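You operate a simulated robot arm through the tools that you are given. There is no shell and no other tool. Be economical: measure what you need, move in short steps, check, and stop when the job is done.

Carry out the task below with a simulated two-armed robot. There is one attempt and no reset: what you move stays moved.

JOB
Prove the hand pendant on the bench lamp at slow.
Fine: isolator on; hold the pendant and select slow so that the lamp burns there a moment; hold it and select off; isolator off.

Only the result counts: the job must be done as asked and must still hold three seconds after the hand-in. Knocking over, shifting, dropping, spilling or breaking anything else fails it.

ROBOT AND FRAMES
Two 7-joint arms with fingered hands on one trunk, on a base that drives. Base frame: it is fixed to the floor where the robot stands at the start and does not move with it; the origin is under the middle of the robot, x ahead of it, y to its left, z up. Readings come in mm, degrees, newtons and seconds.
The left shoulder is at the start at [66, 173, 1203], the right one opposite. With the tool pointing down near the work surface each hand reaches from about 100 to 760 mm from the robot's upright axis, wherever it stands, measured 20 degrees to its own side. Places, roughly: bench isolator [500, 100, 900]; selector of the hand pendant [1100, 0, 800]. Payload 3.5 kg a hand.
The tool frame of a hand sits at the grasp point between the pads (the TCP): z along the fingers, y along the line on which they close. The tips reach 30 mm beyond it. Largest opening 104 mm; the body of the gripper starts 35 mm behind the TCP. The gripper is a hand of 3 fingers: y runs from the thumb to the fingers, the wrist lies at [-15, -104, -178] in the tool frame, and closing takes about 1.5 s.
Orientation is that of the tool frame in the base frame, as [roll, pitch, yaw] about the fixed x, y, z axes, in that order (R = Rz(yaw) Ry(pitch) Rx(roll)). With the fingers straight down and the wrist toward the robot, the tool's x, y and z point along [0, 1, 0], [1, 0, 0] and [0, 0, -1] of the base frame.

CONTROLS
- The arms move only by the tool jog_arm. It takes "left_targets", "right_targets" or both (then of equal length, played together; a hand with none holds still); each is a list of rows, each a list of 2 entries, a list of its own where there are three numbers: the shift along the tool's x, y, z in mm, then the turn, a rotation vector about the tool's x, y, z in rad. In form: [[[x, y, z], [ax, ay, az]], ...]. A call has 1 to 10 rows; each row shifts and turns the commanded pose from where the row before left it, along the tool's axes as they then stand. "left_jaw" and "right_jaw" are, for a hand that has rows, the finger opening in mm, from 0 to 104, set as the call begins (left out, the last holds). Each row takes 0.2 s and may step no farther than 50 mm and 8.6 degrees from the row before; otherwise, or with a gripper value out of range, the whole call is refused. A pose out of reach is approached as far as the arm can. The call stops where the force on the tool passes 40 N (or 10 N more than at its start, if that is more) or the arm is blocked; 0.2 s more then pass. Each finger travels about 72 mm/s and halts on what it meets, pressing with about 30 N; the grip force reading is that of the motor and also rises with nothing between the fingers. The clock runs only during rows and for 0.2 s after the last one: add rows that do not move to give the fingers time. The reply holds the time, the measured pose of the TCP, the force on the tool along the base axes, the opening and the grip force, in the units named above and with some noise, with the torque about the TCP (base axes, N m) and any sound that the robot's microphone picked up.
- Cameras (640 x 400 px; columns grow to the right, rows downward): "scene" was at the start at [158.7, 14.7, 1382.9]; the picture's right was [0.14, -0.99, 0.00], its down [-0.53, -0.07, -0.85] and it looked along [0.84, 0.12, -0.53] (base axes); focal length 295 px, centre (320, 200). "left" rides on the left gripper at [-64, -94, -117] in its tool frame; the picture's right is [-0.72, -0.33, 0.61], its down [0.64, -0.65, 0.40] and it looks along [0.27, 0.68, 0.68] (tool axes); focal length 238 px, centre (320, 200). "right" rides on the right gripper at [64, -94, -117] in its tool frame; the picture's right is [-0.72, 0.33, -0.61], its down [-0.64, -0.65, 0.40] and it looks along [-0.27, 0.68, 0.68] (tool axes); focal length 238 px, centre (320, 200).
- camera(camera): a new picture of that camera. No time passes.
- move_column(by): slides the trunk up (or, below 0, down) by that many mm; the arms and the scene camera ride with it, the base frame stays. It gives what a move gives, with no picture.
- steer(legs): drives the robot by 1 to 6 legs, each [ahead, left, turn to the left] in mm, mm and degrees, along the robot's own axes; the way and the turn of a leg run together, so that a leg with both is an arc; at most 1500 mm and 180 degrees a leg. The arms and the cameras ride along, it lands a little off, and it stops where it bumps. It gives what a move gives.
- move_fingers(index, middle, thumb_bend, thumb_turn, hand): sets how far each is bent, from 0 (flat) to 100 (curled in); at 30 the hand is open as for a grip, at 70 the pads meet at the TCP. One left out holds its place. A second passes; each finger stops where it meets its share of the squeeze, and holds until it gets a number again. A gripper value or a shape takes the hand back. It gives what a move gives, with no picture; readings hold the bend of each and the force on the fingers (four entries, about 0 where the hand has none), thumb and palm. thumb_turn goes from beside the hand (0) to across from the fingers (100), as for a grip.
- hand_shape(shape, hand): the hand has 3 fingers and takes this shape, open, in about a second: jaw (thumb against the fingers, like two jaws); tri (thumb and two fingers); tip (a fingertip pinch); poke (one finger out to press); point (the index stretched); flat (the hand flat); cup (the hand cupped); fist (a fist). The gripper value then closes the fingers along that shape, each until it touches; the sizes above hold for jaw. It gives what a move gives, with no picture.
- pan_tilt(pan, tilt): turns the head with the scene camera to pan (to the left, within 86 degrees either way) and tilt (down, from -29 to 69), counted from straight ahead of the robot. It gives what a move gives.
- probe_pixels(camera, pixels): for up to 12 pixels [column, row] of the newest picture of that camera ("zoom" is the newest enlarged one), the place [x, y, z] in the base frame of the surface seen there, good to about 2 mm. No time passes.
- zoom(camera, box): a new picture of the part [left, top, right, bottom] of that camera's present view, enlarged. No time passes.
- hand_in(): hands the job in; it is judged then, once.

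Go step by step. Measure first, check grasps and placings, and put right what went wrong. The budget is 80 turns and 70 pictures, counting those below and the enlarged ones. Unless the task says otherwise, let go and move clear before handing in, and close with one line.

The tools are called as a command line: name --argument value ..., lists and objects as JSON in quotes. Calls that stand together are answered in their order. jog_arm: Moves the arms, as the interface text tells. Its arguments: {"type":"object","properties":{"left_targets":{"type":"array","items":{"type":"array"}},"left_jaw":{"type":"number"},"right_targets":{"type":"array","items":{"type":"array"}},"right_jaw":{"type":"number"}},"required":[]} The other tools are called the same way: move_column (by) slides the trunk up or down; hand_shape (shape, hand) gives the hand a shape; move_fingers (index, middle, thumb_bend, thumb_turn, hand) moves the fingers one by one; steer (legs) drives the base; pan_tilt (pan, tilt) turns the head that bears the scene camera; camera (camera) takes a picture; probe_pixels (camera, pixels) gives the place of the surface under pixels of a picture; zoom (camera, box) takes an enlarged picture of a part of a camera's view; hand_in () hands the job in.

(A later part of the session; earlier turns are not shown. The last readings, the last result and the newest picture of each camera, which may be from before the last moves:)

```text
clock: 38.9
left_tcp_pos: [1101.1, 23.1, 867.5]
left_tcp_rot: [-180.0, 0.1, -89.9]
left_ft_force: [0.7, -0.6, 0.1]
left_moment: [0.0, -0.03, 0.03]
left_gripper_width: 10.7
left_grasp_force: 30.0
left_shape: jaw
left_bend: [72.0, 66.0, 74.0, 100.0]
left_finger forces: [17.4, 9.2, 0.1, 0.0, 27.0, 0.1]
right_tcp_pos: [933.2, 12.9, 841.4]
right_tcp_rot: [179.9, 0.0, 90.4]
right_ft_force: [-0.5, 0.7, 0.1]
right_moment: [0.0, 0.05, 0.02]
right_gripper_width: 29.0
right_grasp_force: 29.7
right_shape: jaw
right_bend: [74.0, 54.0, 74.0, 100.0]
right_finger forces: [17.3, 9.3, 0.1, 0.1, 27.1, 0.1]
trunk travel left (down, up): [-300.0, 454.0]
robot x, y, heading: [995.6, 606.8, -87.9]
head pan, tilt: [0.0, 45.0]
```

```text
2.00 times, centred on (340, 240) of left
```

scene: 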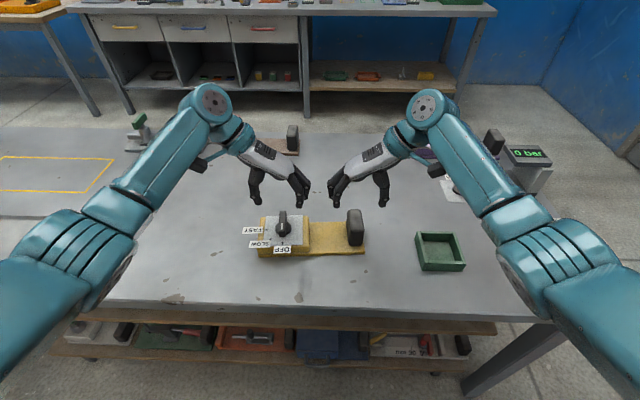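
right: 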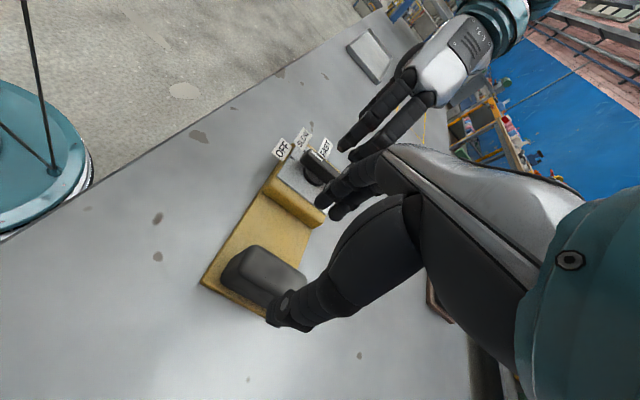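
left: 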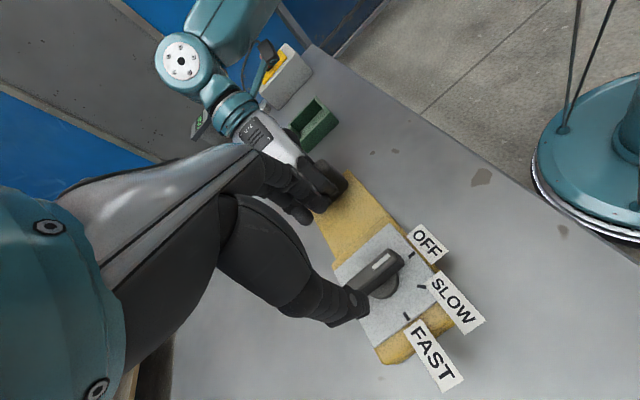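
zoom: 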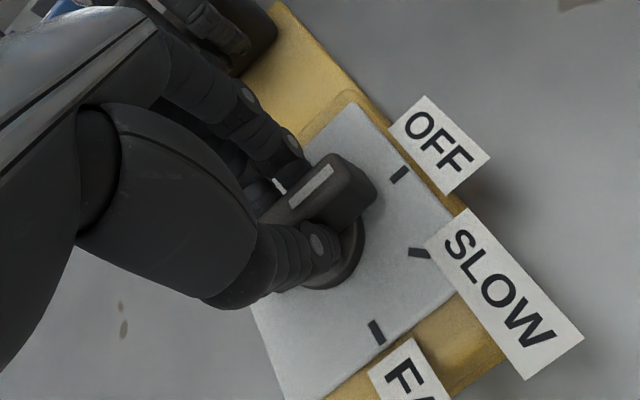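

Knob gripped (10.7 mm, force balanced). Turning 45° clockwise to SLOW and waiting a moment there.

jog_arm --left_targets '[[[0, 0, 0], [0, 0, 0.131]], [[0, 0, 0], [0, 0, 0.131]], [[0, 0, 0], [0, 0, 0.131]], [[0, 0, 0], [0, 0, 0.131]], [[0, 0, 0], [0, 0, 0.131]], [[0, 0, 0], [0, 0, 0.131]], [[0, 0, 0], [0, 0, 0]], [[0, 0, 0], [0, 0, 0]], [[0, 0, 0], [0, 0, 0]]]'

zoom --camera "left" --box '[220, 140, 460, 340]'

camera --camera "scene"

```text
clock: 40.9
left_tcp_pos: [1116.6, 76.4, 874.5]
left_tcp_rot: [180.0, -0.1, -134.9]
left_ft_force: [-23.6, -11.0, -10.7]
left_moment: [-0.04, 0.41, 0.09]
left_gripper_width: 9.9
left_grasp_force: 30.0
left_shape: jaw
left_bend: [72.0, 62.0, 74.0, 100.0]
left_finger forces: [13.9, 10.9, 0.0, 0.0, 26.3, 0.0]
left hand out of reach, approached as far as the arm can: row 2, 3, 4, 5, 6
right_tcp_pos: [938.4, 13.9, 842.4]
right_tcp_rot: [179.6, -0.2, 90.5]
right_ft_force: [22.7, 11.1, 9.9]
right_moment: [0.28, -1.13, 0.59]
right_gripper_width: 30.1
right_grasp_force: 29.8
right_shape: jaw
right_bend: [74.0, 49.0, 74.0, 100.0]
right_finger forces: [25.0, 22.5, 0.1, 0.0, 22.7, 0.0]
trunk travel left (down, up): [-300.0, 454.0]
robot x, y, heading: [995.2, 608.3, -88.0]
head pan, tilt: [0.0, 45.0]
```

```text
2.00 times, centred on (340, 240) of left
```

zoom: 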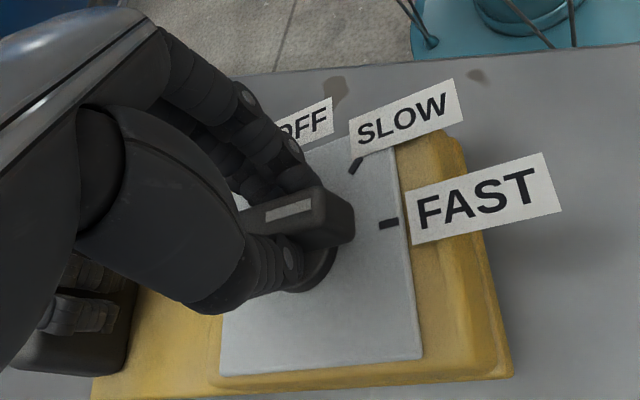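

```text
37 pictures are left
```

scene: 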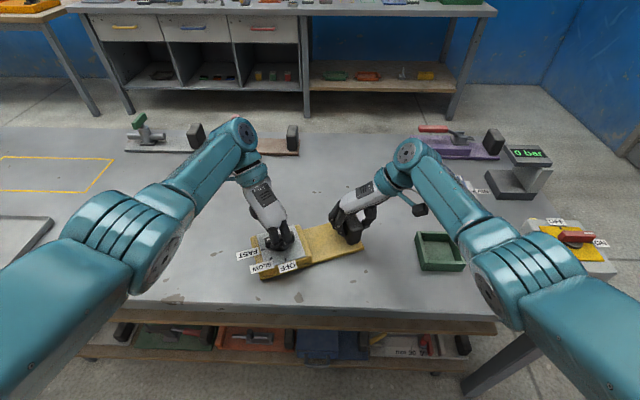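

The left arm ran out of reach while turning, so it dragged the pendant round (knob now at about (1117,76)) with the pointer past SLOW relative to the plate. I'll reverse the turn, bringing everything back to OFF, then come closer to the bench for a better reach.

jog_arm --left_targets '[[[0, 0, 0], [0, 0, -0.131]], [[0, 0, 0], [0, 0, -0.131]], [[0, 0, 0], [0, 0, -0.131]], [[0, 0, 0], [0, 0, -0.131]], [[0, 0, 0], [0, 0, -0.131]], [[0, 0, 0], [0, 0, -0.131]], [[0, 0, 0], [0, 0, 0]]]'

zoom --camera "left" --box '[220, 140, 460, 340]'

zoom --camera "scene" --box '[216, 150, 400, 276]'

```text
clock: 42.5
left_tcp_pos: [1115.4, 77.7, 874.1]
left_tcp_rot: [179.9, -0.1, -89.8]
left_ft_force: [-22.6, -8.4, -8.5]
left_moment: [0.09, 0.69, -0.32]
left_gripper_width: 9.2
left_grasp_force: 29.6
left_shape: jaw
left_bend: [73.0, 59.0, 74.0, 100.0]
left_finger forces: [12.7, 22.5, 0.1, 0.0, 25.6, 0.1]
right_tcp_pos: [938.0, 14.5, 842.7]
right_tcp_rot: [179.6, -0.1, 90.5]
right_ft_force: [20.8, 6.4, 10.4]
right_moment: [0.19, -1.05, 0.35]
right_gripper_width: 30.4
right_grasp_force: 29.7
right_shape: jaw
right_bend: [74.0, 49.0, 75.0, 100.0]
right_finger forces: [25.0, 20.3, 0.1, 0.1, 22.5, 0.1]
trunk travel left (down, up): [-300.0, 454.0]
robot x, y, heading: [992.7, 605.1, -87.8]
head pan, tilt: [0.0, 45.0]
```

```text
2.00 times, centred on (340, 240) of left
```

zoom: 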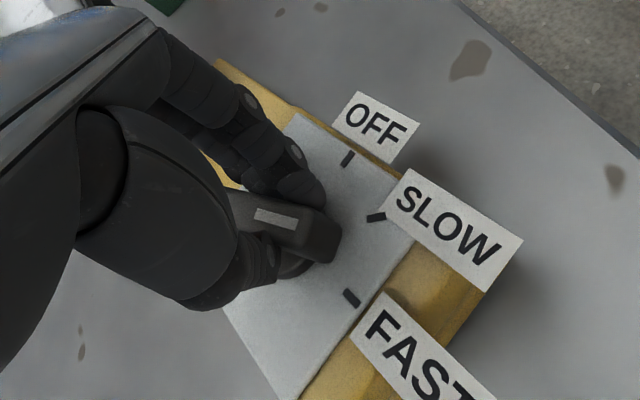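

```text
3.17 times, centred on (308, 213) of scene
```

zoom: 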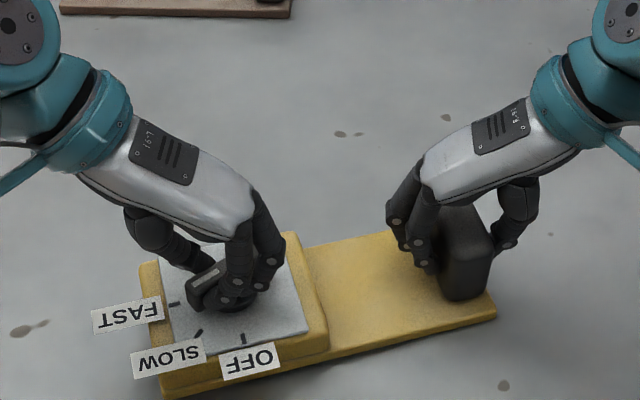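

The commanded pose had stayed at the place reached, and the hand slipped round the knob. I'll release the left hand, lift, and check where the knob stands.

jog_arm --left_targets '[[[0, 0, 0], [0, 0, 0]], [[0, 0, 0], [0, 0, 0]], [[0, 0, 0], [0, 0, 0]], [[0, 0, 0], [0, 0, 0]], [[0, 0, 0], [0, 0, 0]], [[0, 0, 0], [0, 0, 0]], [[0, 0, -25], [0, 0, 0]], [[0, 0, -35], [0, 0, 0]], [[0, 0, -30], [0, 0, 0]]]' --left_jaw 75

zoom --camera "left" --box '[220, 120, 520, 370]'

zoom --camera "scene" --box '[216, 150, 400, 276]'

```text
clock: 44.5
left_tcp_pos: [1116.7, 77.2, 965.2]
left_tcp_rot: [179.9, 0.0, -89.9]
left_ft_force: [-0.1, -0.2, -0.3]
left_moment: [-0.03, 0.02, 0.0]
left_gripper_width: 74.7
left_grasp_force: 0.1
left_shape: jaw
left_bend: [27.0, 37.0, 57.0, 99.0]
left_finger forces: [0.1, 0.0, 0.1, 0.0, 0.0, 0.1]
right_tcp_pos: [934.0, 13.0, 841.4]
right_tcp_rot: [180.0, 0.0, 90.4]
right_ft_force: [-0.2, 0.8, -1.2]
right_moment: [0.01, 0.01, 0.03]
right_gripper_width: 29.0
right_grasp_force: 29.8
right_shape: jaw
right_bend: [74.0, 53.0, 74.0, 100.0]
right_finger forces: [19.0, 10.7, 0.0, 0.1, 29.6, 0.0]
trunk travel left (down, up): [-300.0, 454.0]
robot x, y, heading: [995.0, 605.8, -88.3]
head pan, tilt: [0.0, 45.0]
```

```text
1.60 times, centred on (370, 245) of left
```

zoom: 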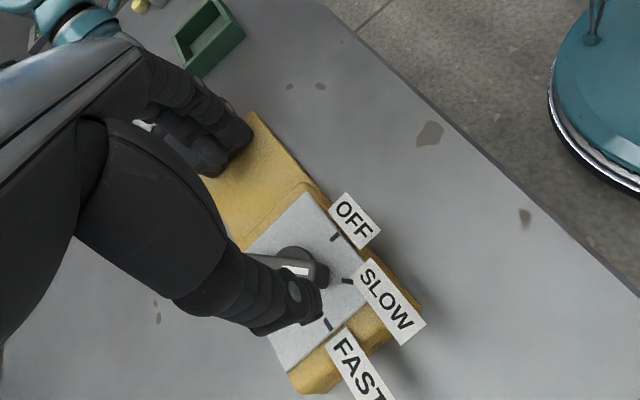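

```text
3.17 times, centred on (308, 213) of scene
```

zoom: 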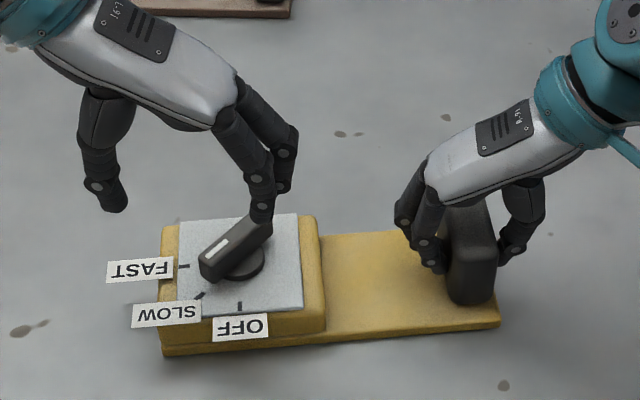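

The knob now points to SLOW with the right hand still holding. I'll look for the lamp near the isolator and elsewhere.

pan_tilt --pan -30 --tilt 35

camera --camera "scene"

pan_tilt --pan 0 --tilt 45

zoom --camera "scene" --box '[240, 200, 320, 260]'

```text
clock: 45.4
left_tcp_pos: [1116.2, 77.1, 965.5]
left_tcp_rot: [180.0, -0.1, -90.0]
left_ft_force: [0.2, 0.4, -0.1]
left_moment: [0.0, 0.0, 0.03]
left_gripper_width: 74.3
left_grasp_force: 0.1
left_shape: jaw
left_bend: [27.0, 37.0, 57.0, 99.0]
left_finger forces: [0.0, 0.0, 0.0, 0.1, 0.0, 0.0]
right_tcp_pos: [933.4, 14.4, 840.6]
right_tcp_rot: [-180.0, 0.1, 90.3]
right_ft_force: [-0.3, 0.6, -1.6]
right_moment: [0.03, -0.03, 0.03]
right_gripper_width: 28.9
right_grasp_force: 29.5
right_shape: jaw
right_bend: [74.0, 53.0, 74.0, 100.0]
right_finger forces: [19.1, 10.8, 0.1, 0.1, 29.3, 0.0]
trunk travel left (down, up): [-300.0, 454.0]
robot x, y, heading: [995.3, 606.1, -88.0]
head pan, tilt: [-30.0, 35.0]
```

```text
32 pictures are left
```

scene: 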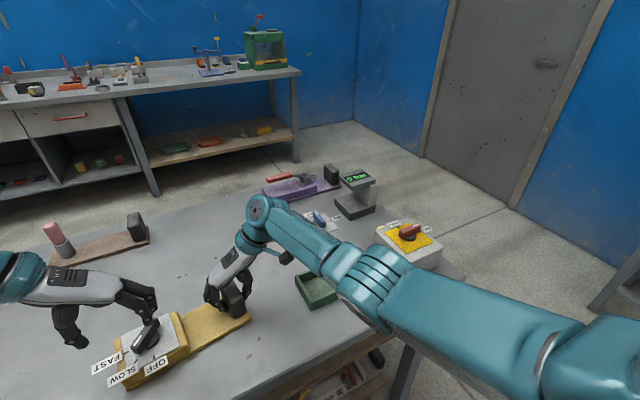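

```text
clock: 46.4
left_tcp_pos: [1116.3, 78.8, 965.3]
left_tcp_rot: [-180.0, 0.0, -89.9]
left_ft_force: [0.4, -0.6, 0.4]
left_moment: [0.03, 0.0, 0.0]
left_gripper_width: 74.9
left_grasp_force: 0.0
left_shape: jaw
left_bend: [27.0, 37.0, 57.0, 99.0]
left_finger forces: [0.1, 0.0, 0.1, 0.0, 0.1, 0.1]
right_tcp_pos: [933.1, 13.6, 841.9]
right_tcp_rot: [-179.9, 0.0, 90.3]
right_ft_force: [0.4, 0.3, -1.0]
right_moment: [0.03, 0.04, 0.0]
right_gripper_width: 28.8
right_grasp_force: 30.0
right_shape: jaw
right_bend: [74.0, 53.0, 74.0, 100.0]
right_finger forces: [19.1, 10.9, 0.1, 0.0, 29.3, 0.0]
trunk travel left (down, up): [-300.0, 454.0]
robot x, y, heading: [994.0, 607.9, -88.1]
head pan, tilt: [0.0, 45.0]
```

```text
6.67 times, centred on (280, 230) of scene
```

zoom: 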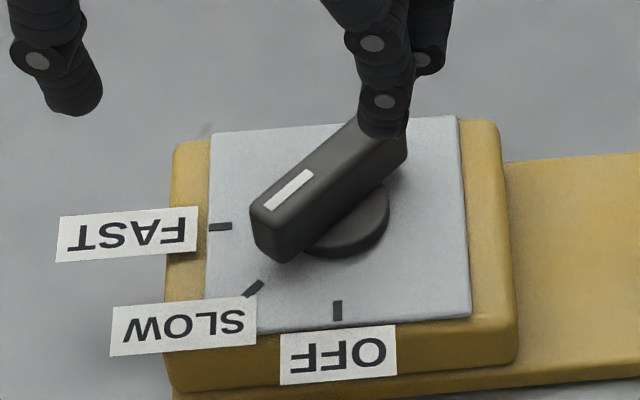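

The pointer may be between SLOW and FAST; I'll measure its direction against the marks.

probe_pixels --camera "zoom" --pixels '[[262, 205], [330, 155], [300, 180], [275, 225], [355, 150], [220, 227], [255, 288], [337, 311], [300, 215], [350, 175], [500, 300], [190, 385]]'

```text
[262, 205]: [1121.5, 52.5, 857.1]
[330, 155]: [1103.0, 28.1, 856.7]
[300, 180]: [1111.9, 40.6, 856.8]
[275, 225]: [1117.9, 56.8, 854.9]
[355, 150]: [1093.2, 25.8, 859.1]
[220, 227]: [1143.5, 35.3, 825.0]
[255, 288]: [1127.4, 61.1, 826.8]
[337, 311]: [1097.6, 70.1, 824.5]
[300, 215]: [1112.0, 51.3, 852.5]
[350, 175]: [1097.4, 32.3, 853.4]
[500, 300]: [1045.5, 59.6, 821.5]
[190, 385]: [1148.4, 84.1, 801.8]
```

Computed: marks give plate angle 7.8°, SLOW direction 52.8°, handle direction ≈ 51–54°, so the knob is on SLOW and the pendant is held. I'll raise the left hand to look for the lamp with its camera.

jog_arm --left_targets '[[[0, 0, -45], [0, 0, 0]], [[0, 0, -45], [0, 0, 0]], [[0, 0, -45], [0, 0, 0]], [[0, 0, -45], [0, 0, 0]], [[0, 0, -45], [0, 0, 0]]]'

camera --camera "left"

```text
clock: 47.5
left_tcp_pos: [1115.2, 77.8, 1190.8]
left_tcp_rot: [-179.9, 0.0, -89.8]
left_ft_force: [-0.2, 1.0, -0.1]
left_moment: [-0.01, 0.04, -0.01]
left_gripper_width: 74.9
left_grasp_force: 0.1
left_shape: jaw
left_bend: [27.0, 37.0, 57.0, 99.0]
left_finger forces: [0.0, 0.1, 0.2, 0.1, 0.1, 0.0]
right_tcp_pos: [933.5, 13.6, 841.9]
right_tcp_rot: [180.0, 0.0, 90.3]
right_ft_force: [-0.7, 0.5, -0.4]
right_moment: [0.05, 0.05, 0.04]
right_gripper_width: 29.2
right_grasp_force: 30.2
right_shape: jaw
right_bend: [74.0, 53.0, 74.0, 100.0]
right_finger forces: [18.9, 10.5, 0.0, 0.0, 29.7, 0.0]
trunk travel left (down, up): [-300.0, 454.0]
robot x, y, heading: [994.4, 605.2, -87.9]
head pan, tilt: [0.0, 45.0]
```

```text
30 pictures are left
```

left: 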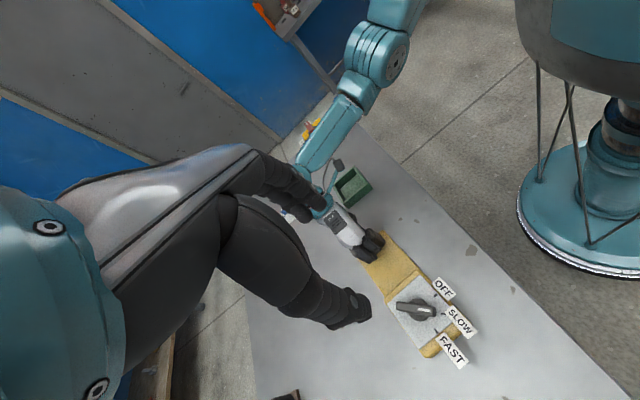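

The lamp area is hidden behind the right arm. I'll raise the left hand more to see over it.

jog_arm --left_targets '[[[12, 0, -40], [0, 0, 0]], [[12, 0, -40], [0, 0, 0]], [[12, 0, -40], [0, 0, 0]], [[12, 0, -40], [0, 0, 0]], [[12, 0, -40], [0, 0, 0]]]'

camera --camera "left"

```text
clock: 48.8
left_tcp_pos: [1129.7, 74.1, 1339.4]
left_tcp_rot: [179.9, 0.0, -89.9]
left_ft_force: [-0.3, 0.6, -0.5]
left_moment: [0.01, 0.0, 0.01]
left_gripper_width: 75.0
left_grasp_force: 0.1
left_shape: jaw
left_bend: [27.0, 36.0, 57.0, 99.0]
left_finger forces: [0.0, 0.0, 0.0, 0.1, 0.0, 0.0]
left hand out of reach, approached as far as the arm can: row 3, 4, 5
right_tcp_pos: [933.7, 14.5, 841.8]
right_tcp_rot: [179.9, 0.1, 90.2]
right_ft_force: [-0.4, -0.6, -2.2]
right_moment: [0.02, 0.03, -0.02]
right_gripper_width: 28.9
right_grasp_force: 29.9
right_shape: jaw
right_bend: [74.0, 53.0, 74.0, 100.0]
right_finger forces: [19.0, 10.4, 0.0, 0.0, 29.7, 0.0]
trunk travel left (down, up): [-300.0, 454.0]
robot x, y, heading: [991.9, 605.9, -88.2]
head pan, tilt: [0.0, 45.0]
```

```text
29 pictures are left
```

left: 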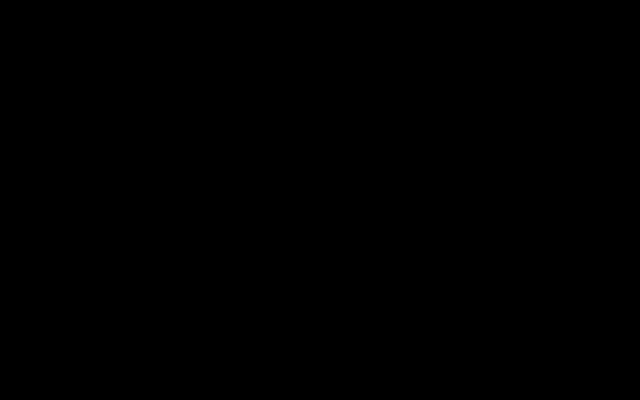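

The left camera is obstructed (black). I'll pan the scene head towards the isolator instead.

pan_tilt --pan -45 --tilt 40

camera --camera "scene"

```text
clock: 49.9
left_tcp_pos: [1129.3, 72.5, 1338.9]
left_tcp_rot: [179.9, 0.0, -89.9]
left_ft_force: [0.0, 0.0, 0.2]
left_moment: [0.05, 0.01, 0.02]
left_gripper_width: 75.0
left_grasp_force: 0.1
left_shape: jaw
left_bend: [27.0, 36.0, 57.0, 99.0]
left_finger forces: [0.1, 0.0, 0.0, 0.0, 0.0, 0.1]
right_tcp_pos: [934.4, 13.2, 841.6]
right_tcp_rot: [180.0, 0.0, 90.4]
right_ft_force: [0.4, 1.0, -0.9]
right_moment: [0.02, -0.02, 0.06]
right_gripper_width: 28.9
right_grasp_force: 30.1
right_shape: jaw
right_bend: [74.0, 53.0, 74.0, 100.0]
right_finger forces: [19.0, 10.8, 0.0, 0.0, 29.5, 0.0]
trunk travel left (down, up): [-300.0, 454.0]
robot x, y, heading: [994.4, 604.7, -87.8]
head pan, tilt: [-45.0, 40.0]
```

```text
28 pictures are left
```

scene: 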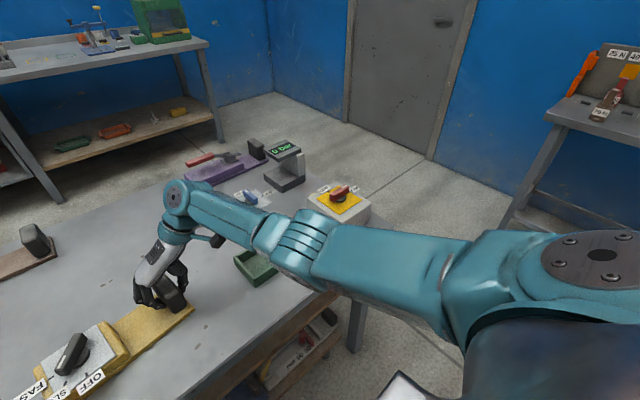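

zoom --camera "scene" --box '[230, 130, 390, 230]'

probe_pixels --camera "scene" --pixels '[[312, 195], [306, 203], [302, 205], [320, 188]]'

```text
4.00 times, centred on (310, 180) of scene
```

zoom: 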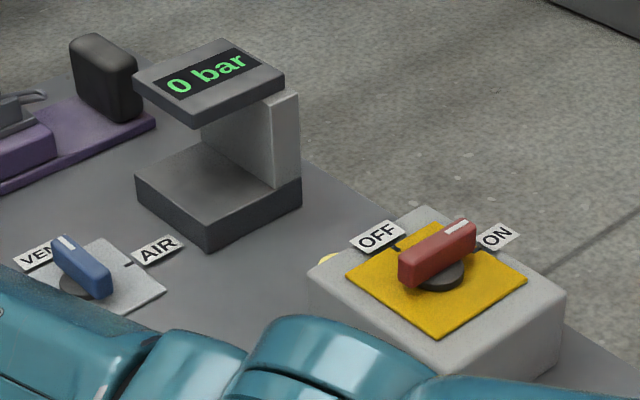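

```text
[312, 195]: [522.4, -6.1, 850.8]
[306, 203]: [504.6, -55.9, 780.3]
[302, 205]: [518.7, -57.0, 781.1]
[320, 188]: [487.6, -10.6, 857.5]
```

The zoom shows a yellow glow peeking out behind the isolator (zoom [328,258]): the grey disc is the lamp and it burns at SLOW. Now I bring the left hand back over the knob (centre (1103,30)) with yaw −97, the most that is reachable, to turn it back to OFF.

jog_arm --left_targets '[[[5, 3, 45], [0, 0, 0]], [[5, 3, 45], [0, 0, 0]], [[5, 3, 45], [0, 0, 0]], [[5, 3, 45], [0, 0, 0]], [[5, 3, 45], [0, 0, 0]], [[5, 3, 45], [0, 0, 0]], [[6, 4, 45], [0, 0, 0]], [[6, 4, 45], [0, 0, 0]], [[0, 0, 20], [0, 0, 0.12]], [[0, 0, 0], [0, 0, 0]]]' --left_jaw 85

pan_tilt --pan 0 --tilt 45

zoom --camera "scene" --box '[216, 150, 400, 276]'

```text
clock: 52.1
left_tcp_pos: [1107.2, -3.7, 979.1]
left_tcp_rot: [180.0, 0.0, -96.9]
left_ft_force: [-0.3, 0.1, 0.4]
left_moment: [0.01, -0.04, -0.01]
left_gripper_width: 84.9
left_grasp_force: 0.1
left_shape: jaw
left_bend: [27.0, 34.0, 48.0, 99.0]
left_finger forces: [0.0, 0.0, 0.1, 0.0, 0.1, 0.1]
left hand out of reach, approached as far as the arm can: row 1, 2, 3, 4, 5, 8, 9
right_tcp_pos: [934.5, 14.0, 840.6]
right_tcp_rot: [-179.9, 0.0, 90.3]
right_ft_force: [-0.3, -0.4, -1.5]
right_moment: [0.03, 0.01, -0.01]
right_gripper_width: 28.7
right_grasp_force: 29.9
right_shape: jaw
right_bend: [74.0, 53.0, 74.0, 100.0]
right_finger forces: [18.8, 10.4, 0.0, 0.0, 29.8, 0.0]
trunk travel left (down, up): [-300.0, 454.0]
robot x, y, heading: [992.4, 608.8, -87.6]
head pan, tilt: [-45.0, 40.0]
```

```text
clock: 53.2
left_tcp_pos: [1105.9, -3.6, 980.2]
left_tcp_rot: [180.0, 0.0, -96.7]
left_ft_force: [-0.9, 0.1, -0.4]
left_moment: [0.0, 0.01, 0.01]
left_gripper_width: 84.9
left_grasp_force: 0.2
left_shape: jaw
left_bend: [27.0, 34.0, 48.0, 99.0]
left_finger forces: [0.0, 0.0, 0.1, 0.0, 0.0, 0.0]
right_tcp_pos: [935.8, 13.9, 841.4]
right_tcp_rot: [179.9, -0.1, 90.3]
right_ft_force: [0.0, 0.2, -1.3]
right_moment: [0.03, -0.02, 0.02]
right_gripper_width: 29.0
right_grasp_force: 30.2
right_shape: jaw
right_bend: [74.0, 53.0, 74.0, 100.0]
right_finger forces: [19.1, 10.6, 0.0, 0.0, 29.7, 0.1]
trunk travel left (down, up): [-300.0, 454.0]
robot x, y, heading: [995.6, 602.6, -87.8]
head pan, tilt: [0.0, 45.0]
```

```text
3.17 times, centred on (308, 213) of scene
```

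zoom: 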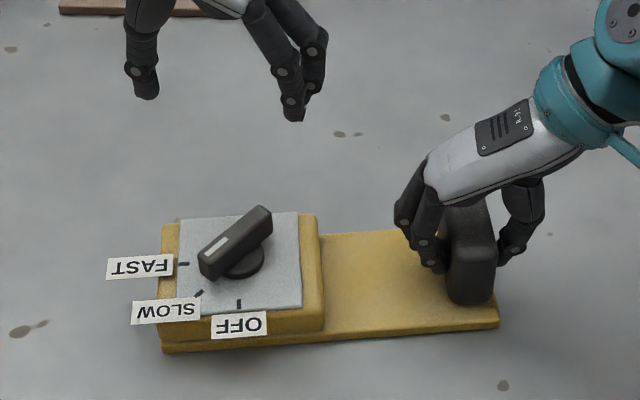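

The hand has room at (1106,−4). Moving above the knob at z 905 and testing how much further the wrist can turn there.

jog_arm --left_targets '[[[-17, 3, 25], [0, 0, 0]], [[-16, 4, 25], [0, 0, 0]], [[0, 0, 25], [0, 0, 0]], [[0, 0, 0], [0, 0, 0.13]], [[0, 0, 0], [0, 0, 0.13]], [[0, 0, 0], [0, 0, 0.13]], [[0, 0, 0], [0, 0, 0.13]]]'

zoom --camera "left" --box '[220, 120, 520, 370]'

```text
clock: 54.8
left_tcp_pos: [1115.3, 55.2, 906.3]
left_tcp_rot: [180.0, 0.0, -126.7]
left_ft_force: [0.0, -1.4, 0.2]
left_moment: [0.0, 0.0, 0.02]
left_gripper_width: 84.7
left_grasp_force: 0.1
left_shape: jaw
left_bend: [27.0, 34.0, 48.0, 99.0]
left_finger forces: [0.1, 0.0, 0.0, 0.0, 0.1, 0.1]
left hand out of reach, approached as far as the arm can: row 5, 6, 7
right_tcp_pos: [933.6, 12.7, 841.9]
right_tcp_rot: [-179.9, 0.1, 90.4]
right_ft_force: [1.5, 0.1, -1.5]
right_moment: [0.02, 0.0, 0.03]
right_gripper_width: 29.1
right_grasp_force: 29.8
right_shape: jaw
right_bend: [74.0, 53.0, 74.0, 100.0]
right_finger forces: [19.2, 10.6, 0.0, 0.1, 29.4, 0.1]
trunk travel left (down, up): [-300.0, 454.0]
robot x, y, heading: [995.1, 608.5, -87.5]
head pan, tilt: [0.0, 45.0]
```

```text
1.60 times, centred on (370, 245) of left
```

zoom: 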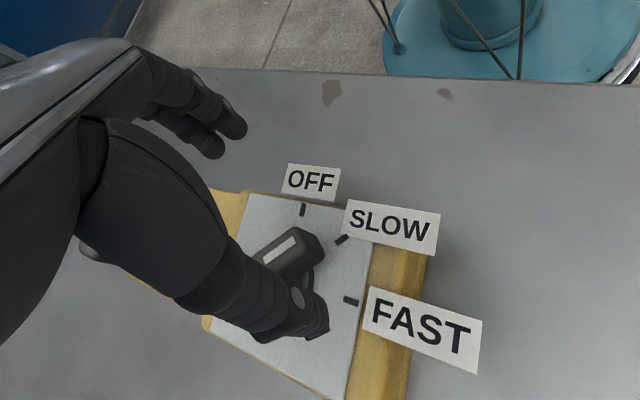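

At yaw −127 the arm only reaches (1115,55). I'll use yaw −104 over the knob centre, which was reachable; the jaws will self-align on the handle.

jog_arm --left_targets '[[[0, 0, 0], [0, 0, -0.13]], [[0, 0, 0], [0, 0, -0.13]], [[0, 0, 0], [0, 0, -0.13]], [[14, 3, 0], [0, 0, 0]], [[13, 3, 0], [0, 0, 0]], [[0, 0, 0], [0, 0, 0]]]'

zoom --camera "left" --box '[220, 120, 520, 370]'

```text
clock: 56.2
left_tcp_pos: [1099.8, 28.4, 905.5]
left_tcp_rot: [-179.9, 0.0, -104.2]
left_ft_force: [0.2, -0.7, 0.5]
left_moment: [-0.01, 0.02, 0.0]
left_gripper_width: 84.6
left_grasp_force: 0.0
left_shape: jaw
left_bend: [27.0, 34.0, 48.0, 99.0]
left_finger forces: [0.0, 0.1, 0.1, 0.0, 0.0, 0.1]
right_tcp_pos: [933.5, 11.9, 841.6]
right_tcp_rot: [179.9, 0.0, 90.2]
right_ft_force: [-0.4, 0.3, -0.9]
right_moment: [0.02, 0.01, 0.04]
right_gripper_width: 29.1
right_grasp_force: 29.7
right_shape: jaw
right_bend: [74.0, 53.0, 74.0, 100.0]
right_finger forces: [19.1, 10.4, 0.0, 0.0, 29.7, 0.0]
trunk travel left (down, up): [-300.0, 454.0]
robot x, y, heading: [991.4, 607.8, -87.7]
head pan, tilt: [0.0, 45.0]
```

```text
1.60 times, centred on (370, 245) of left
```

zoom: 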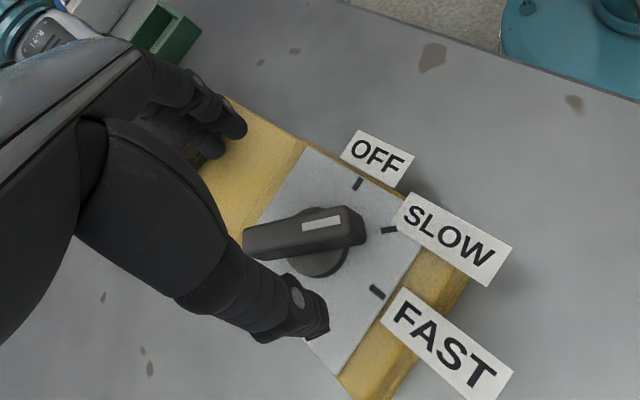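

The handle lies between fingers and thumb, reachable pose. Lowering 40 mm and closing.

jog_arm --left_targets '[[[0, -3, 20], [0, 0, 0]], [[0, 0, 20], [0, 0, 0]], [[0, 0, 0], [0, 0, 0]]]'

jog_arm --left_targets '[[[0, 0, 0], [0, 0, 0]], [[0, 0, 0], [0, 0, 0]], [[0, 0, 0], [0, 0, 0]], [[0, 0, 0], [0, 0, 0]], [[0, 0, 0], [0, 0, 0]], [[0, 0, 0], [0, 0, 0]], [[0, 0, 0], [0, 0, 0]], [[0, 0, 0], [0, 0, 0]]]' --left_jaw 5

zoom --camera "left" --box '[220, 140, 460, 340]'

zoom --camera "scene" --box '[216, 150, 400, 276]'

```text
clock: 57.0
left_tcp_pos: [1103.2, 29.3, 866.5]
left_tcp_rot: [179.9, -0.2, -104.1]
left_ft_force: [-0.3, -0.6, 0.3]
left_moment: [-0.01, 0.0, -0.01]
left_gripper_width: 84.5
left_grasp_force: 0.1
left_shape: jaw
left_bend: [27.0, 34.0, 48.0, 99.0]
left_finger forces: [0.0, 0.0, 0.1, 0.1, 0.1, 0.0]
right_tcp_pos: [933.9, 14.1, 841.5]
right_tcp_rot: [179.9, 0.1, 90.2]
right_ft_force: [0.4, 0.0, -1.0]
right_moment: [0.01, -0.02, 0.04]
right_gripper_width: 29.0
right_grasp_force: 29.8
right_shape: jaw
right_bend: [74.0, 53.0, 74.0, 100.0]
right_finger forces: [19.1, 10.5, 0.0, 0.1, 29.7, 0.0]
trunk travel left (down, up): [-300.0, 454.0]
robot x, y, heading: [996.2, 605.6, -87.8]
head pan, tilt: [0.0, 45.0]
```

```text
clock: 58.8
left_tcp_pos: [1102.3, 29.2, 866.0]
left_tcp_rot: [180.0, -0.2, -104.2]
left_ft_force: [0.9, -0.1, -0.5]
left_moment: [0.02, 0.0, -0.08]
left_gripper_width: 14.4
left_grasp_force: 30.1
left_shape: jaw
left_bend: [71.0, 61.0, 74.0, 100.0]
left_finger forces: [16.6, 8.1, 0.1, 0.0, 25.0, 0.1]
right_tcp_pos: [934.7, 13.8, 842.0]
right_tcp_rot: [-180.0, 0.1, 90.4]
right_ft_force: [-0.3, 0.2, -1.0]
right_moment: [-0.01, 0.01, 0.02]
right_gripper_width: 29.0
right_grasp_force: 30.4
right_shape: jaw
right_bend: [74.0, 53.0, 74.0, 100.0]
right_finger forces: [18.9, 10.3, 0.1, 0.1, 29.9, 0.1]
trunk travel left (down, up): [-300.0, 454.0]
robot x, y, heading: [995.4, 606.4, -88.0]
head pan, tilt: [0.0, 45.0]
```

```text
2.00 times, centred on (340, 240) of left
```

zoom: 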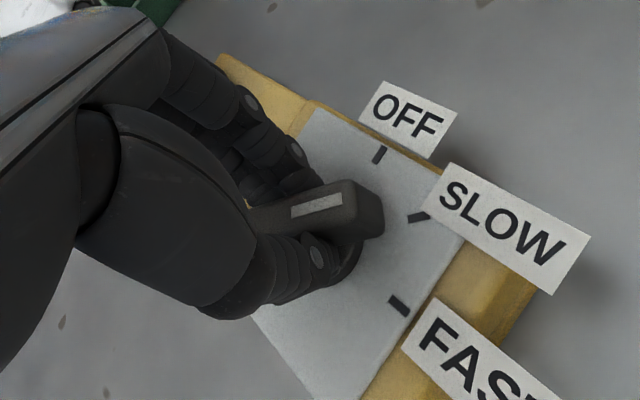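

```text
3.17 times, centred on (308, 213) of scene
```

zoom: 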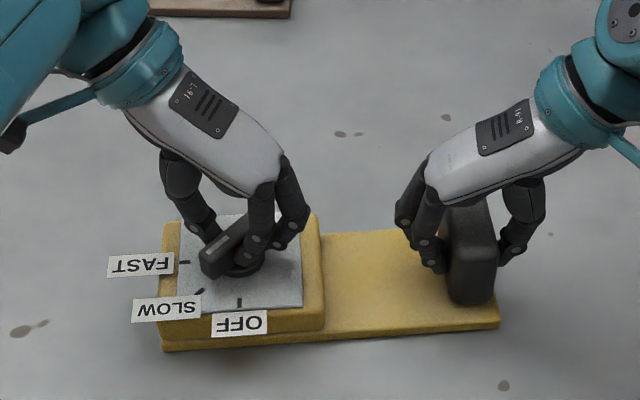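

The grip is skewed by about 20° as expected. Turning counterclockwise towards OFF in steps.

jog_arm --left_targets '[[[0, 0, 0], [0, 0, -0.1]], [[0, 0, 0], [0, 0, -0.1]], [[0, 0, 0], [0, 0, -0.1]], [[0, 0, 0], [0, 0, -0.1]], [[0, 0, 0], [0, 0, -0.1]], [[0, 0, 0], [0, 0, -0.1]]]'

zoom --camera "left" --box '[220, 140, 460, 340]'

zoom --camera "scene" --box '[216, 150, 400, 276]'

```text
clock: 60.2
left_tcp_pos: [1103.4, 30.7, 866.0]
left_tcp_rot: [179.9, 0.1, -69.9]
left_ft_force: [-7.2, -1.8, -0.3]
left_moment: [-0.01, 0.24, 0.01]
left_gripper_width: 13.3
left_grasp_force: 30.0
left_shape: jaw
left_bend: [67.0, 62.0, 75.0, 100.0]
left_finger forces: [22.8, 7.9, 0.1, 0.0, 23.3, 0.1]
right_tcp_pos: [935.5, 13.4, 841.6]
right_tcp_rot: [179.9, 0.0, 90.5]
right_ft_force: [7.5, 0.6, -0.7]
right_moment: [0.04, -0.21, 0.09]
right_gripper_width: 28.9
right_grasp_force: 30.1
right_shape: jaw
right_bend: [74.0, 53.0, 74.0, 100.0]
right_finger forces: [21.0, 12.8, 0.0, 0.0, 26.5, 0.0]
trunk travel left (down, up): [-300.0, 454.0]
robot x, y, heading: [994.9, 603.4, -88.0]
head pan, tilt: [0.0, 45.0]
```

```text
2.00 times, centred on (340, 240) of left
```

zoom: 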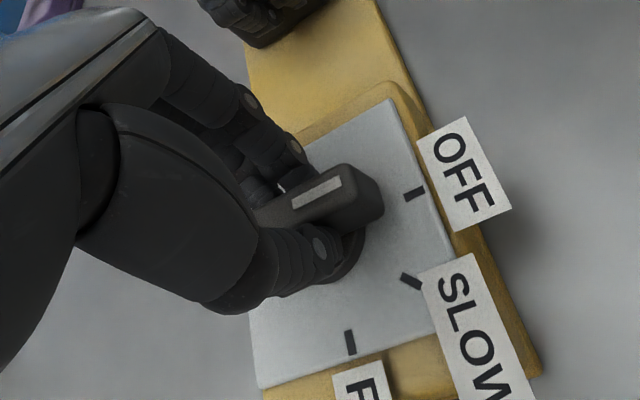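

```text
3.17 times, centred on (308, 213) of scene
```

zoom: 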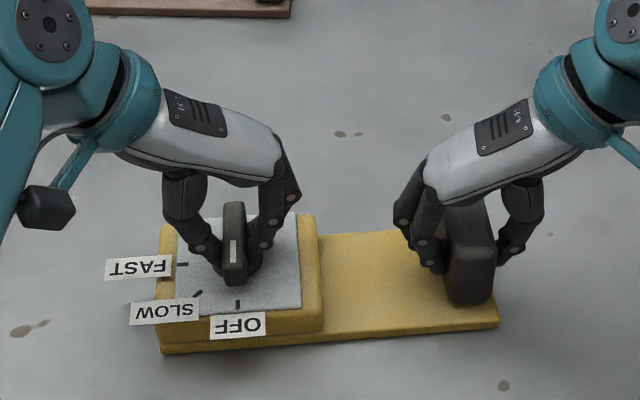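

The handle now points to OFF. Releasing the left hand, lifting and checking.

jog_arm --left_targets '[[[0, 0, 0], [0, 0, 0]], [[0, 0, 0], [0, 0, 0]], [[0, 0, 0], [0, 0, 0]], [[0, 0, 0], [0, 0, 0]], [[0, 0, 0], [0, 0, 0]], [[0, 0, 0], [0, 0, 0]], [[0, 0, -25], [0, 0, 0]], [[0, 0, -40], [0, 0, 0]], [[0, 0, -45], [0, 0, 0]], [[25, 0, -40], [0, 0, 0]]]' --left_jaw 85

pan_tilt --pan -45 --tilt 40

zoom --camera "scene" --box '[230, 130, 390, 230]'

zoom --camera "scene" --box '[0, 280, 200, 400]'

```text
clock: 62.4
left_tcp_pos: [1111.5, 7.4, 1019.4]
left_tcp_rot: [-179.9, 0.1, -69.9]
left_ft_force: [0.5, 0.5, 0.2]
left_moment: [0.01, 0.03, -0.02]
left_gripper_width: 84.8
left_grasp_force: 0.1
left_shape: jaw
left_bend: [27.0, 34.0, 48.0, 99.0]
left_finger forces: [0.0, 0.0, 0.0, 0.1, 0.1, 0.0]
right_tcp_pos: [934.5, 14.3, 840.9]
right_tcp_rot: [-180.0, 0.0, 90.3]
right_ft_force: [-0.9, 0.1, -1.4]
right_moment: [-0.02, 0.02, 0.04]
right_gripper_width: 28.8
right_grasp_force: 29.9
right_shape: jaw
right_bend: [74.0, 53.0, 74.0, 100.0]
right_finger forces: [18.6, 10.4, 0.0, 0.0, 29.2, 0.0]
trunk travel left (down, up): [-300.0, 454.0]
robot x, y, heading: [994.8, 601.6, -87.8]
head pan, tilt: [0.0, 45.0]
```

```text
clock: 63.5
left_tcp_pos: [1111.1, 6.9, 1017.2]
left_tcp_rot: [180.0, 0.0, -69.8]
left_ft_force: [-1.2, -0.6, -0.5]
left_moment: [-0.01, -0.03, 0.0]
left_gripper_width: 84.6
left_grasp_force: 0.1
left_shape: jaw
left_bend: [27.0, 34.0, 48.0, 99.0]
left_finger forces: [0.0, 0.1, 0.0, 0.0, 0.0, 0.0]
right_tcp_pos: [933.7, 13.3, 841.1]
right_tcp_rot: [180.0, 0.1, 90.3]
right_ft_force: [0.3, 1.1, -0.7]
right_moment: [0.01, -0.03, 0.03]
right_gripper_width: 28.8
right_grasp_force: 30.6
right_shape: jaw
right_bend: [74.0, 53.0, 74.0, 100.0]
right_finger forces: [18.8, 10.7, 0.0, 0.0, 29.0, 0.0]
trunk travel left (down, up): [-300.0, 454.0]
robot x, y, heading: [996.1, 604.7, -87.9]
head pan, tilt: [-45.0, 40.0]
```

```text
4.00 times, centred on (310, 180) of scene
```

zoom: 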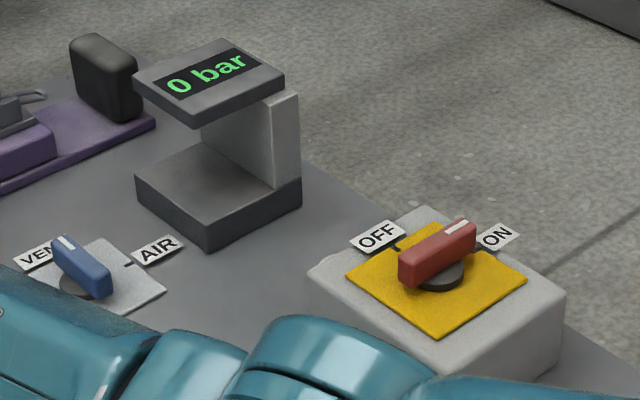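

```text
3.20 times, centred on (100, 340) of scene
```

zoom: 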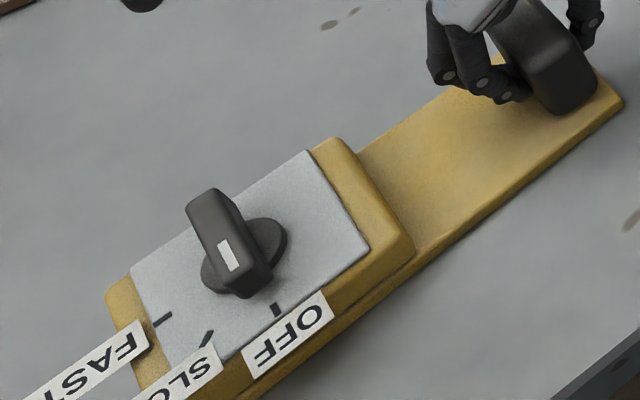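

Knob on OFF and the yellow glow is gone. Releasing the grip block with the right hand and raising both hands.

jog_arm --right_targets '[[[0, 0, 0], [0, 0, 0]], [[0, 0, 0], [0, 0, 0]], [[0, 0, 0], [0, 0, 0]], [[0, 0, 0], [0, 0, 0]], [[0, 0, 0], [0, 0, 0]], [[0, 0, 0], [0, 0, 0]], [[0, 0, -25], [0, 0, 0]], [[0, 0, -40], [0, 0, 0]], [[0, 0, -45], [0, 0, 0]], [[0, 0, -45], [0, 0, 0]]]' --right_jaw 80

jog_arm --left_targets '[[[0, 0, -30], [0, 0, -0.12]], [[0, 0, -30], [0, 0, -0.12]], [[0, 0, -30], [0, 0, -0.12]], [[0, 0, -30], [0, 0, -0.12]], [[0, 0, -30], [0, 0, -0.12]], [[-30, 0, 0], [0, 0, -0.12]], [[-30, 0, 0], [0, 0, -0.12]], [[0, 0, 0], [0, 0, -0.12]], [[0, 0, 0], [0, 0, -0.12]], [[0, 0, 0], [0, 0, -0.12]]]' --right_targets '[[[0, 0, -20], [0, 0, 0.147]], [[0, 0, -20], [0, 0, 0.147]], [[0, 0, -20], [0, 0, 0.147]], [[0, 0, -20], [0, 0, 0.147]], [[0, 0, -20], [0, 0, 0.147]], [[0, 0, -20], [0, 0, 0.147]], [[0, 0, 0], [0, 0, 0.147]], [[0, 0, 0], [0, 0, 0.147]], [[0, 0, 0], [0, 0, 0.147]], [[0, 0, 0], [0, 0, 0.147]]]'

pan_tilt --pan 0 --tilt 45

camera --camera "scene"

```text
clock: 65.7
left_tcp_pos: [1111.7, 7.3, 1018.1]
left_tcp_rot: [180.0, 0.0, -70.0]
left_ft_force: [-0.8, 1.0, -0.2]
left_moment: [-0.01, 0.0, -0.02]
left_gripper_width: 84.7
left_grasp_force: 0.0
left_shape: jaw
left_bend: [27.0, 34.0, 48.0, 99.0]
left_finger forces: [0.1, 0.0, 0.1, 0.0, 0.1, 0.1]
right_tcp_pos: [933.8, 14.3, 997.3]
right_tcp_rot: [-179.9, -0.2, 90.3]
right_ft_force: [-0.3, -0.5, -0.1]
right_moment: [0.02, 0.0, 0.02]
right_gripper_width: 79.8
right_grasp_force: 0.1
right_shape: jaw
right_bend: [27.0, 35.0, 53.0, 99.0]
right_finger forces: [0.1, 0.0, 0.0, 0.0, 0.0, 0.0]
trunk travel left (down, up): [-300.0, 454.0]
robot x, y, heading: [996.1, 604.5, -87.6]
head pan, tilt: [-45.0, 40.0]
```

```text
clock: 67.9
left_tcp_pos: [1063.0, 37.8, 1165.1]
left_tcp_rot: [-180.0, 0.1, -0.8]
left_ft_force: [0.1, -0.2, -0.2]
left_moment: [0.0, 0.03, -0.01]
left_gripper_width: 84.8
left_grasp_force: 0.2
left_shape: jaw
left_bend: [27.0, 34.0, 48.0, 99.0]
left_finger forces: [0.1, 0.0, 0.0, 0.0, 0.0, 0.0]
right_tcp_pos: [934.1, 14.0, 1119.1]
right_tcp_rot: [180.0, 0.1, 6.0]
right_ft_force: [-0.7, 0.2, 0.7]
right_moment: [0.02, -0.02, 0.02]
right_gripper_width: 79.5
right_grasp_force: 0.0
right_shape: jaw
right_bend: [27.0, 35.0, 53.0, 99.0]
right_finger forces: [0.1, 0.0, 0.0, 0.1, 0.1, 0.0]
trunk travel left (down, up): [-300.0, 454.0]
robot x, y, heading: [992.3, 607.4, -87.7]
head pan, tilt: [-45.0, 40.0]
```

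```text
clock: 69.0
left_tcp_pos: [1062.0, 39.1, 1166.3]
left_tcp_rot: [180.0, 0.1, -1.1]
left_ft_force: [0.0, -0.1, -0.8]
left_moment: [0.01, 0.02, -0.03]
left_gripper_width: 84.9
left_grasp_force: 0.1
left_shape: jaw
left_bend: [27.0, 34.0, 48.0, 99.0]
left_finger forces: [0.0, 0.1, 0.0, 0.0, 0.1, 0.1]
right_tcp_pos: [934.3, 15.1, 1118.6]
right_tcp_rot: [180.0, 0.0, 6.1]
right_ft_force: [0.4, -1.1, 0.3]
right_moment: [0.01, 0.0, -0.02]
right_gripper_width: 79.5
right_grasp_force: 0.1
right_shape: jaw
right_bend: [27.0, 35.0, 53.0, 99.0]
right_finger forces: [0.1, 0.1, 0.0, 0.0, 0.0, 0.0]
trunk travel left (down, up): [-300.0, 454.0]
robot x, y, heading: [997.2, 606.8, -88.1]
head pan, tilt: [0.0, 45.0]
```

```text
17 pictures are left
```

scene: 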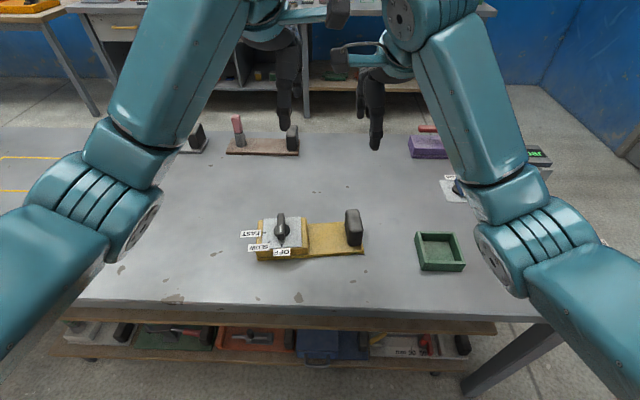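

The pendant stands at OFF in its place. Driving right, along the bench, to the isolator.

steer --legs '[[0, -475, -2]]'

pan_tilt --pan 0 --tilt 48

camera --camera "scene"

```text
clock: 71.9
left_tcp_pos: [569.6, 24.9, 1166.4]
left_tcp_rot: [-179.9, 0.0, -2.6]
left_ft_force: [0.0, 0.0, 0.0]
left_moment: [0.01, 0.0, 0.04]
left_gripper_width: 84.8
left_grasp_force: 0.1
left_shape: jaw
left_bend: [27.0, 34.0, 48.0, 99.0]
left_finger forces: [0.0, 0.0, 0.0, 0.0, 0.0, 0.0]
right_tcp_pos: [442.1, 5.4, 1116.9]
right_tcp_rot: [180.0, 0.0, 4.6]
right_ft_force: [-0.4, -0.8, -0.8]
right_moment: [-0.03, 0.01, -0.03]
right_gripper_width: 79.7
right_grasp_force: 0.1
right_shape: jaw
right_bend: [27.0, 35.0, 53.0, 99.0]
right_finger forces: [0.0, 0.1, 0.0, 0.0, 0.0, 0.0]
trunk travel left (down, up): [-300.0, 454.0]
robot x, y, heading: [518.5, 594.6, -89.2]
head pan, tilt: [0.0, 45.0]
```

```text
clock: 72.5
left_tcp_pos: [570.6, 24.8, 1166.2]
left_tcp_rot: [180.0, 0.0, -2.6]
left_ft_force: [-0.2, 0.6, 0.1]
left_moment: [-0.03, 0.03, -0.02]
left_gripper_width: 84.9
left_grasp_force: 0.1
left_shape: jaw
left_bend: [27.0, 34.0, 48.0, 99.0]
left_finger forces: [0.0, 0.0, 0.1, 0.1, 0.0, 0.0]
right_tcp_pos: [442.3, 5.1, 1118.6]
right_tcp_rot: [179.9, 0.0, 4.7]
right_ft_force: [0.9, 1.1, -0.1]
right_moment: [0.01, -0.01, 0.0]
right_gripper_width: 79.9
right_grasp_force: 0.1
right_shape: jaw
right_bend: [27.0, 35.0, 53.0, 99.0]
right_finger forces: [0.0, 0.0, 0.0, 0.0, 0.0, 0.0]
trunk travel left (down, up): [-300.0, 454.0]
robot x, y, heading: [515.5, 596.9, -89.1]
head pan, tilt: [0.0, 48.0]
```

```text
16 pictures are left
```

scene: 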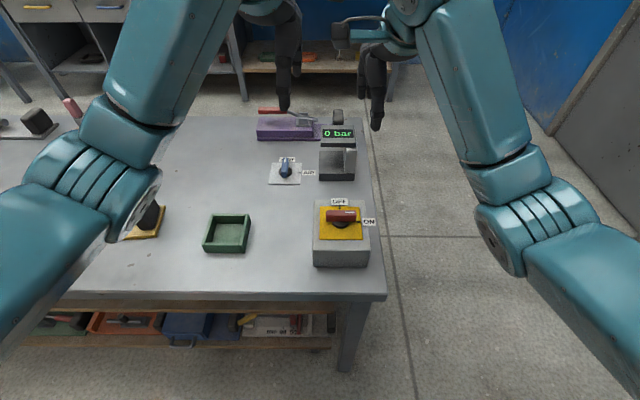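

Isolator handle is at ON, centre (479,56). Moving the left hand aside and the right hand above the handle, aligned with it.

jog_arm --left_targets '[[[40, 0, 0], [0, 0, 0]], [[40, 0, 0], [0, 0, 0]], [[40, 0, 0], [0, 0, 0]], [[0, 0, 0], [0, 0, 0]], [[0, 0, 0], [0, 0, 0]], [[0, 0, 0], [0, 0, 0]], [[0, 0, 0], [0, 0, 0]]]' --right_targets '[[[0, 0, 0], [0, 0, 0.08]], [[9, -12, 35], [0, 0, 0]], [[9, -13, 35], [0, 0, 0]], [[9, -13, 35], [0, 0, 0]], [[9, -13, 35], [0, 0, 0]], [[0, 0, 36], [0, 0, 0]], [[0, 0, 0], [0, 0, 0]]]' --right_jaw 70

camera --camera "right"

```text
clock: 74.1
left_tcp_pos: [689.1, 20.8, 1167.7]
left_tcp_rot: [-180.0, 0.0, -2.6]
left_ft_force: [-0.2, 0.5, 0.6]
left_moment: [-0.01, 0.02, 0.01]
left_gripper_width: 84.9
left_grasp_force: 0.1
left_shape: jaw
left_bend: [27.0, 34.0, 48.0, 99.0]
left_finger forces: [0.0, 0.0, 0.1, 0.0, 0.0, 0.0]
right_tcp_pos: [478.5, 55.9, 941.7]
right_tcp_rot: [180.0, 0.0, 0.0]
right_ft_force: [0.6, 0.5, 0.0]
right_moment: [0.01, 0.0, 0.0]
right_gripper_width: 70.4
right_grasp_force: 0.0
right_shape: jaw
right_bend: [28.0, 38.0, 60.0, 99.0]
right_finger forces: [0.0, 0.0, 0.0, 0.1, 0.0, 0.0]
trunk travel left (down, up): [-300.0, 454.0]
robot x, y, heading: [520.7, 594.6, -89.5]
head pan, tilt: [0.0, 48.0]
```

```text
15 pictures are left
```

right: 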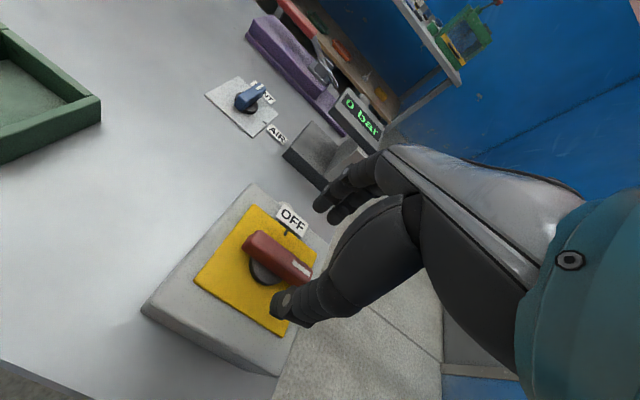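

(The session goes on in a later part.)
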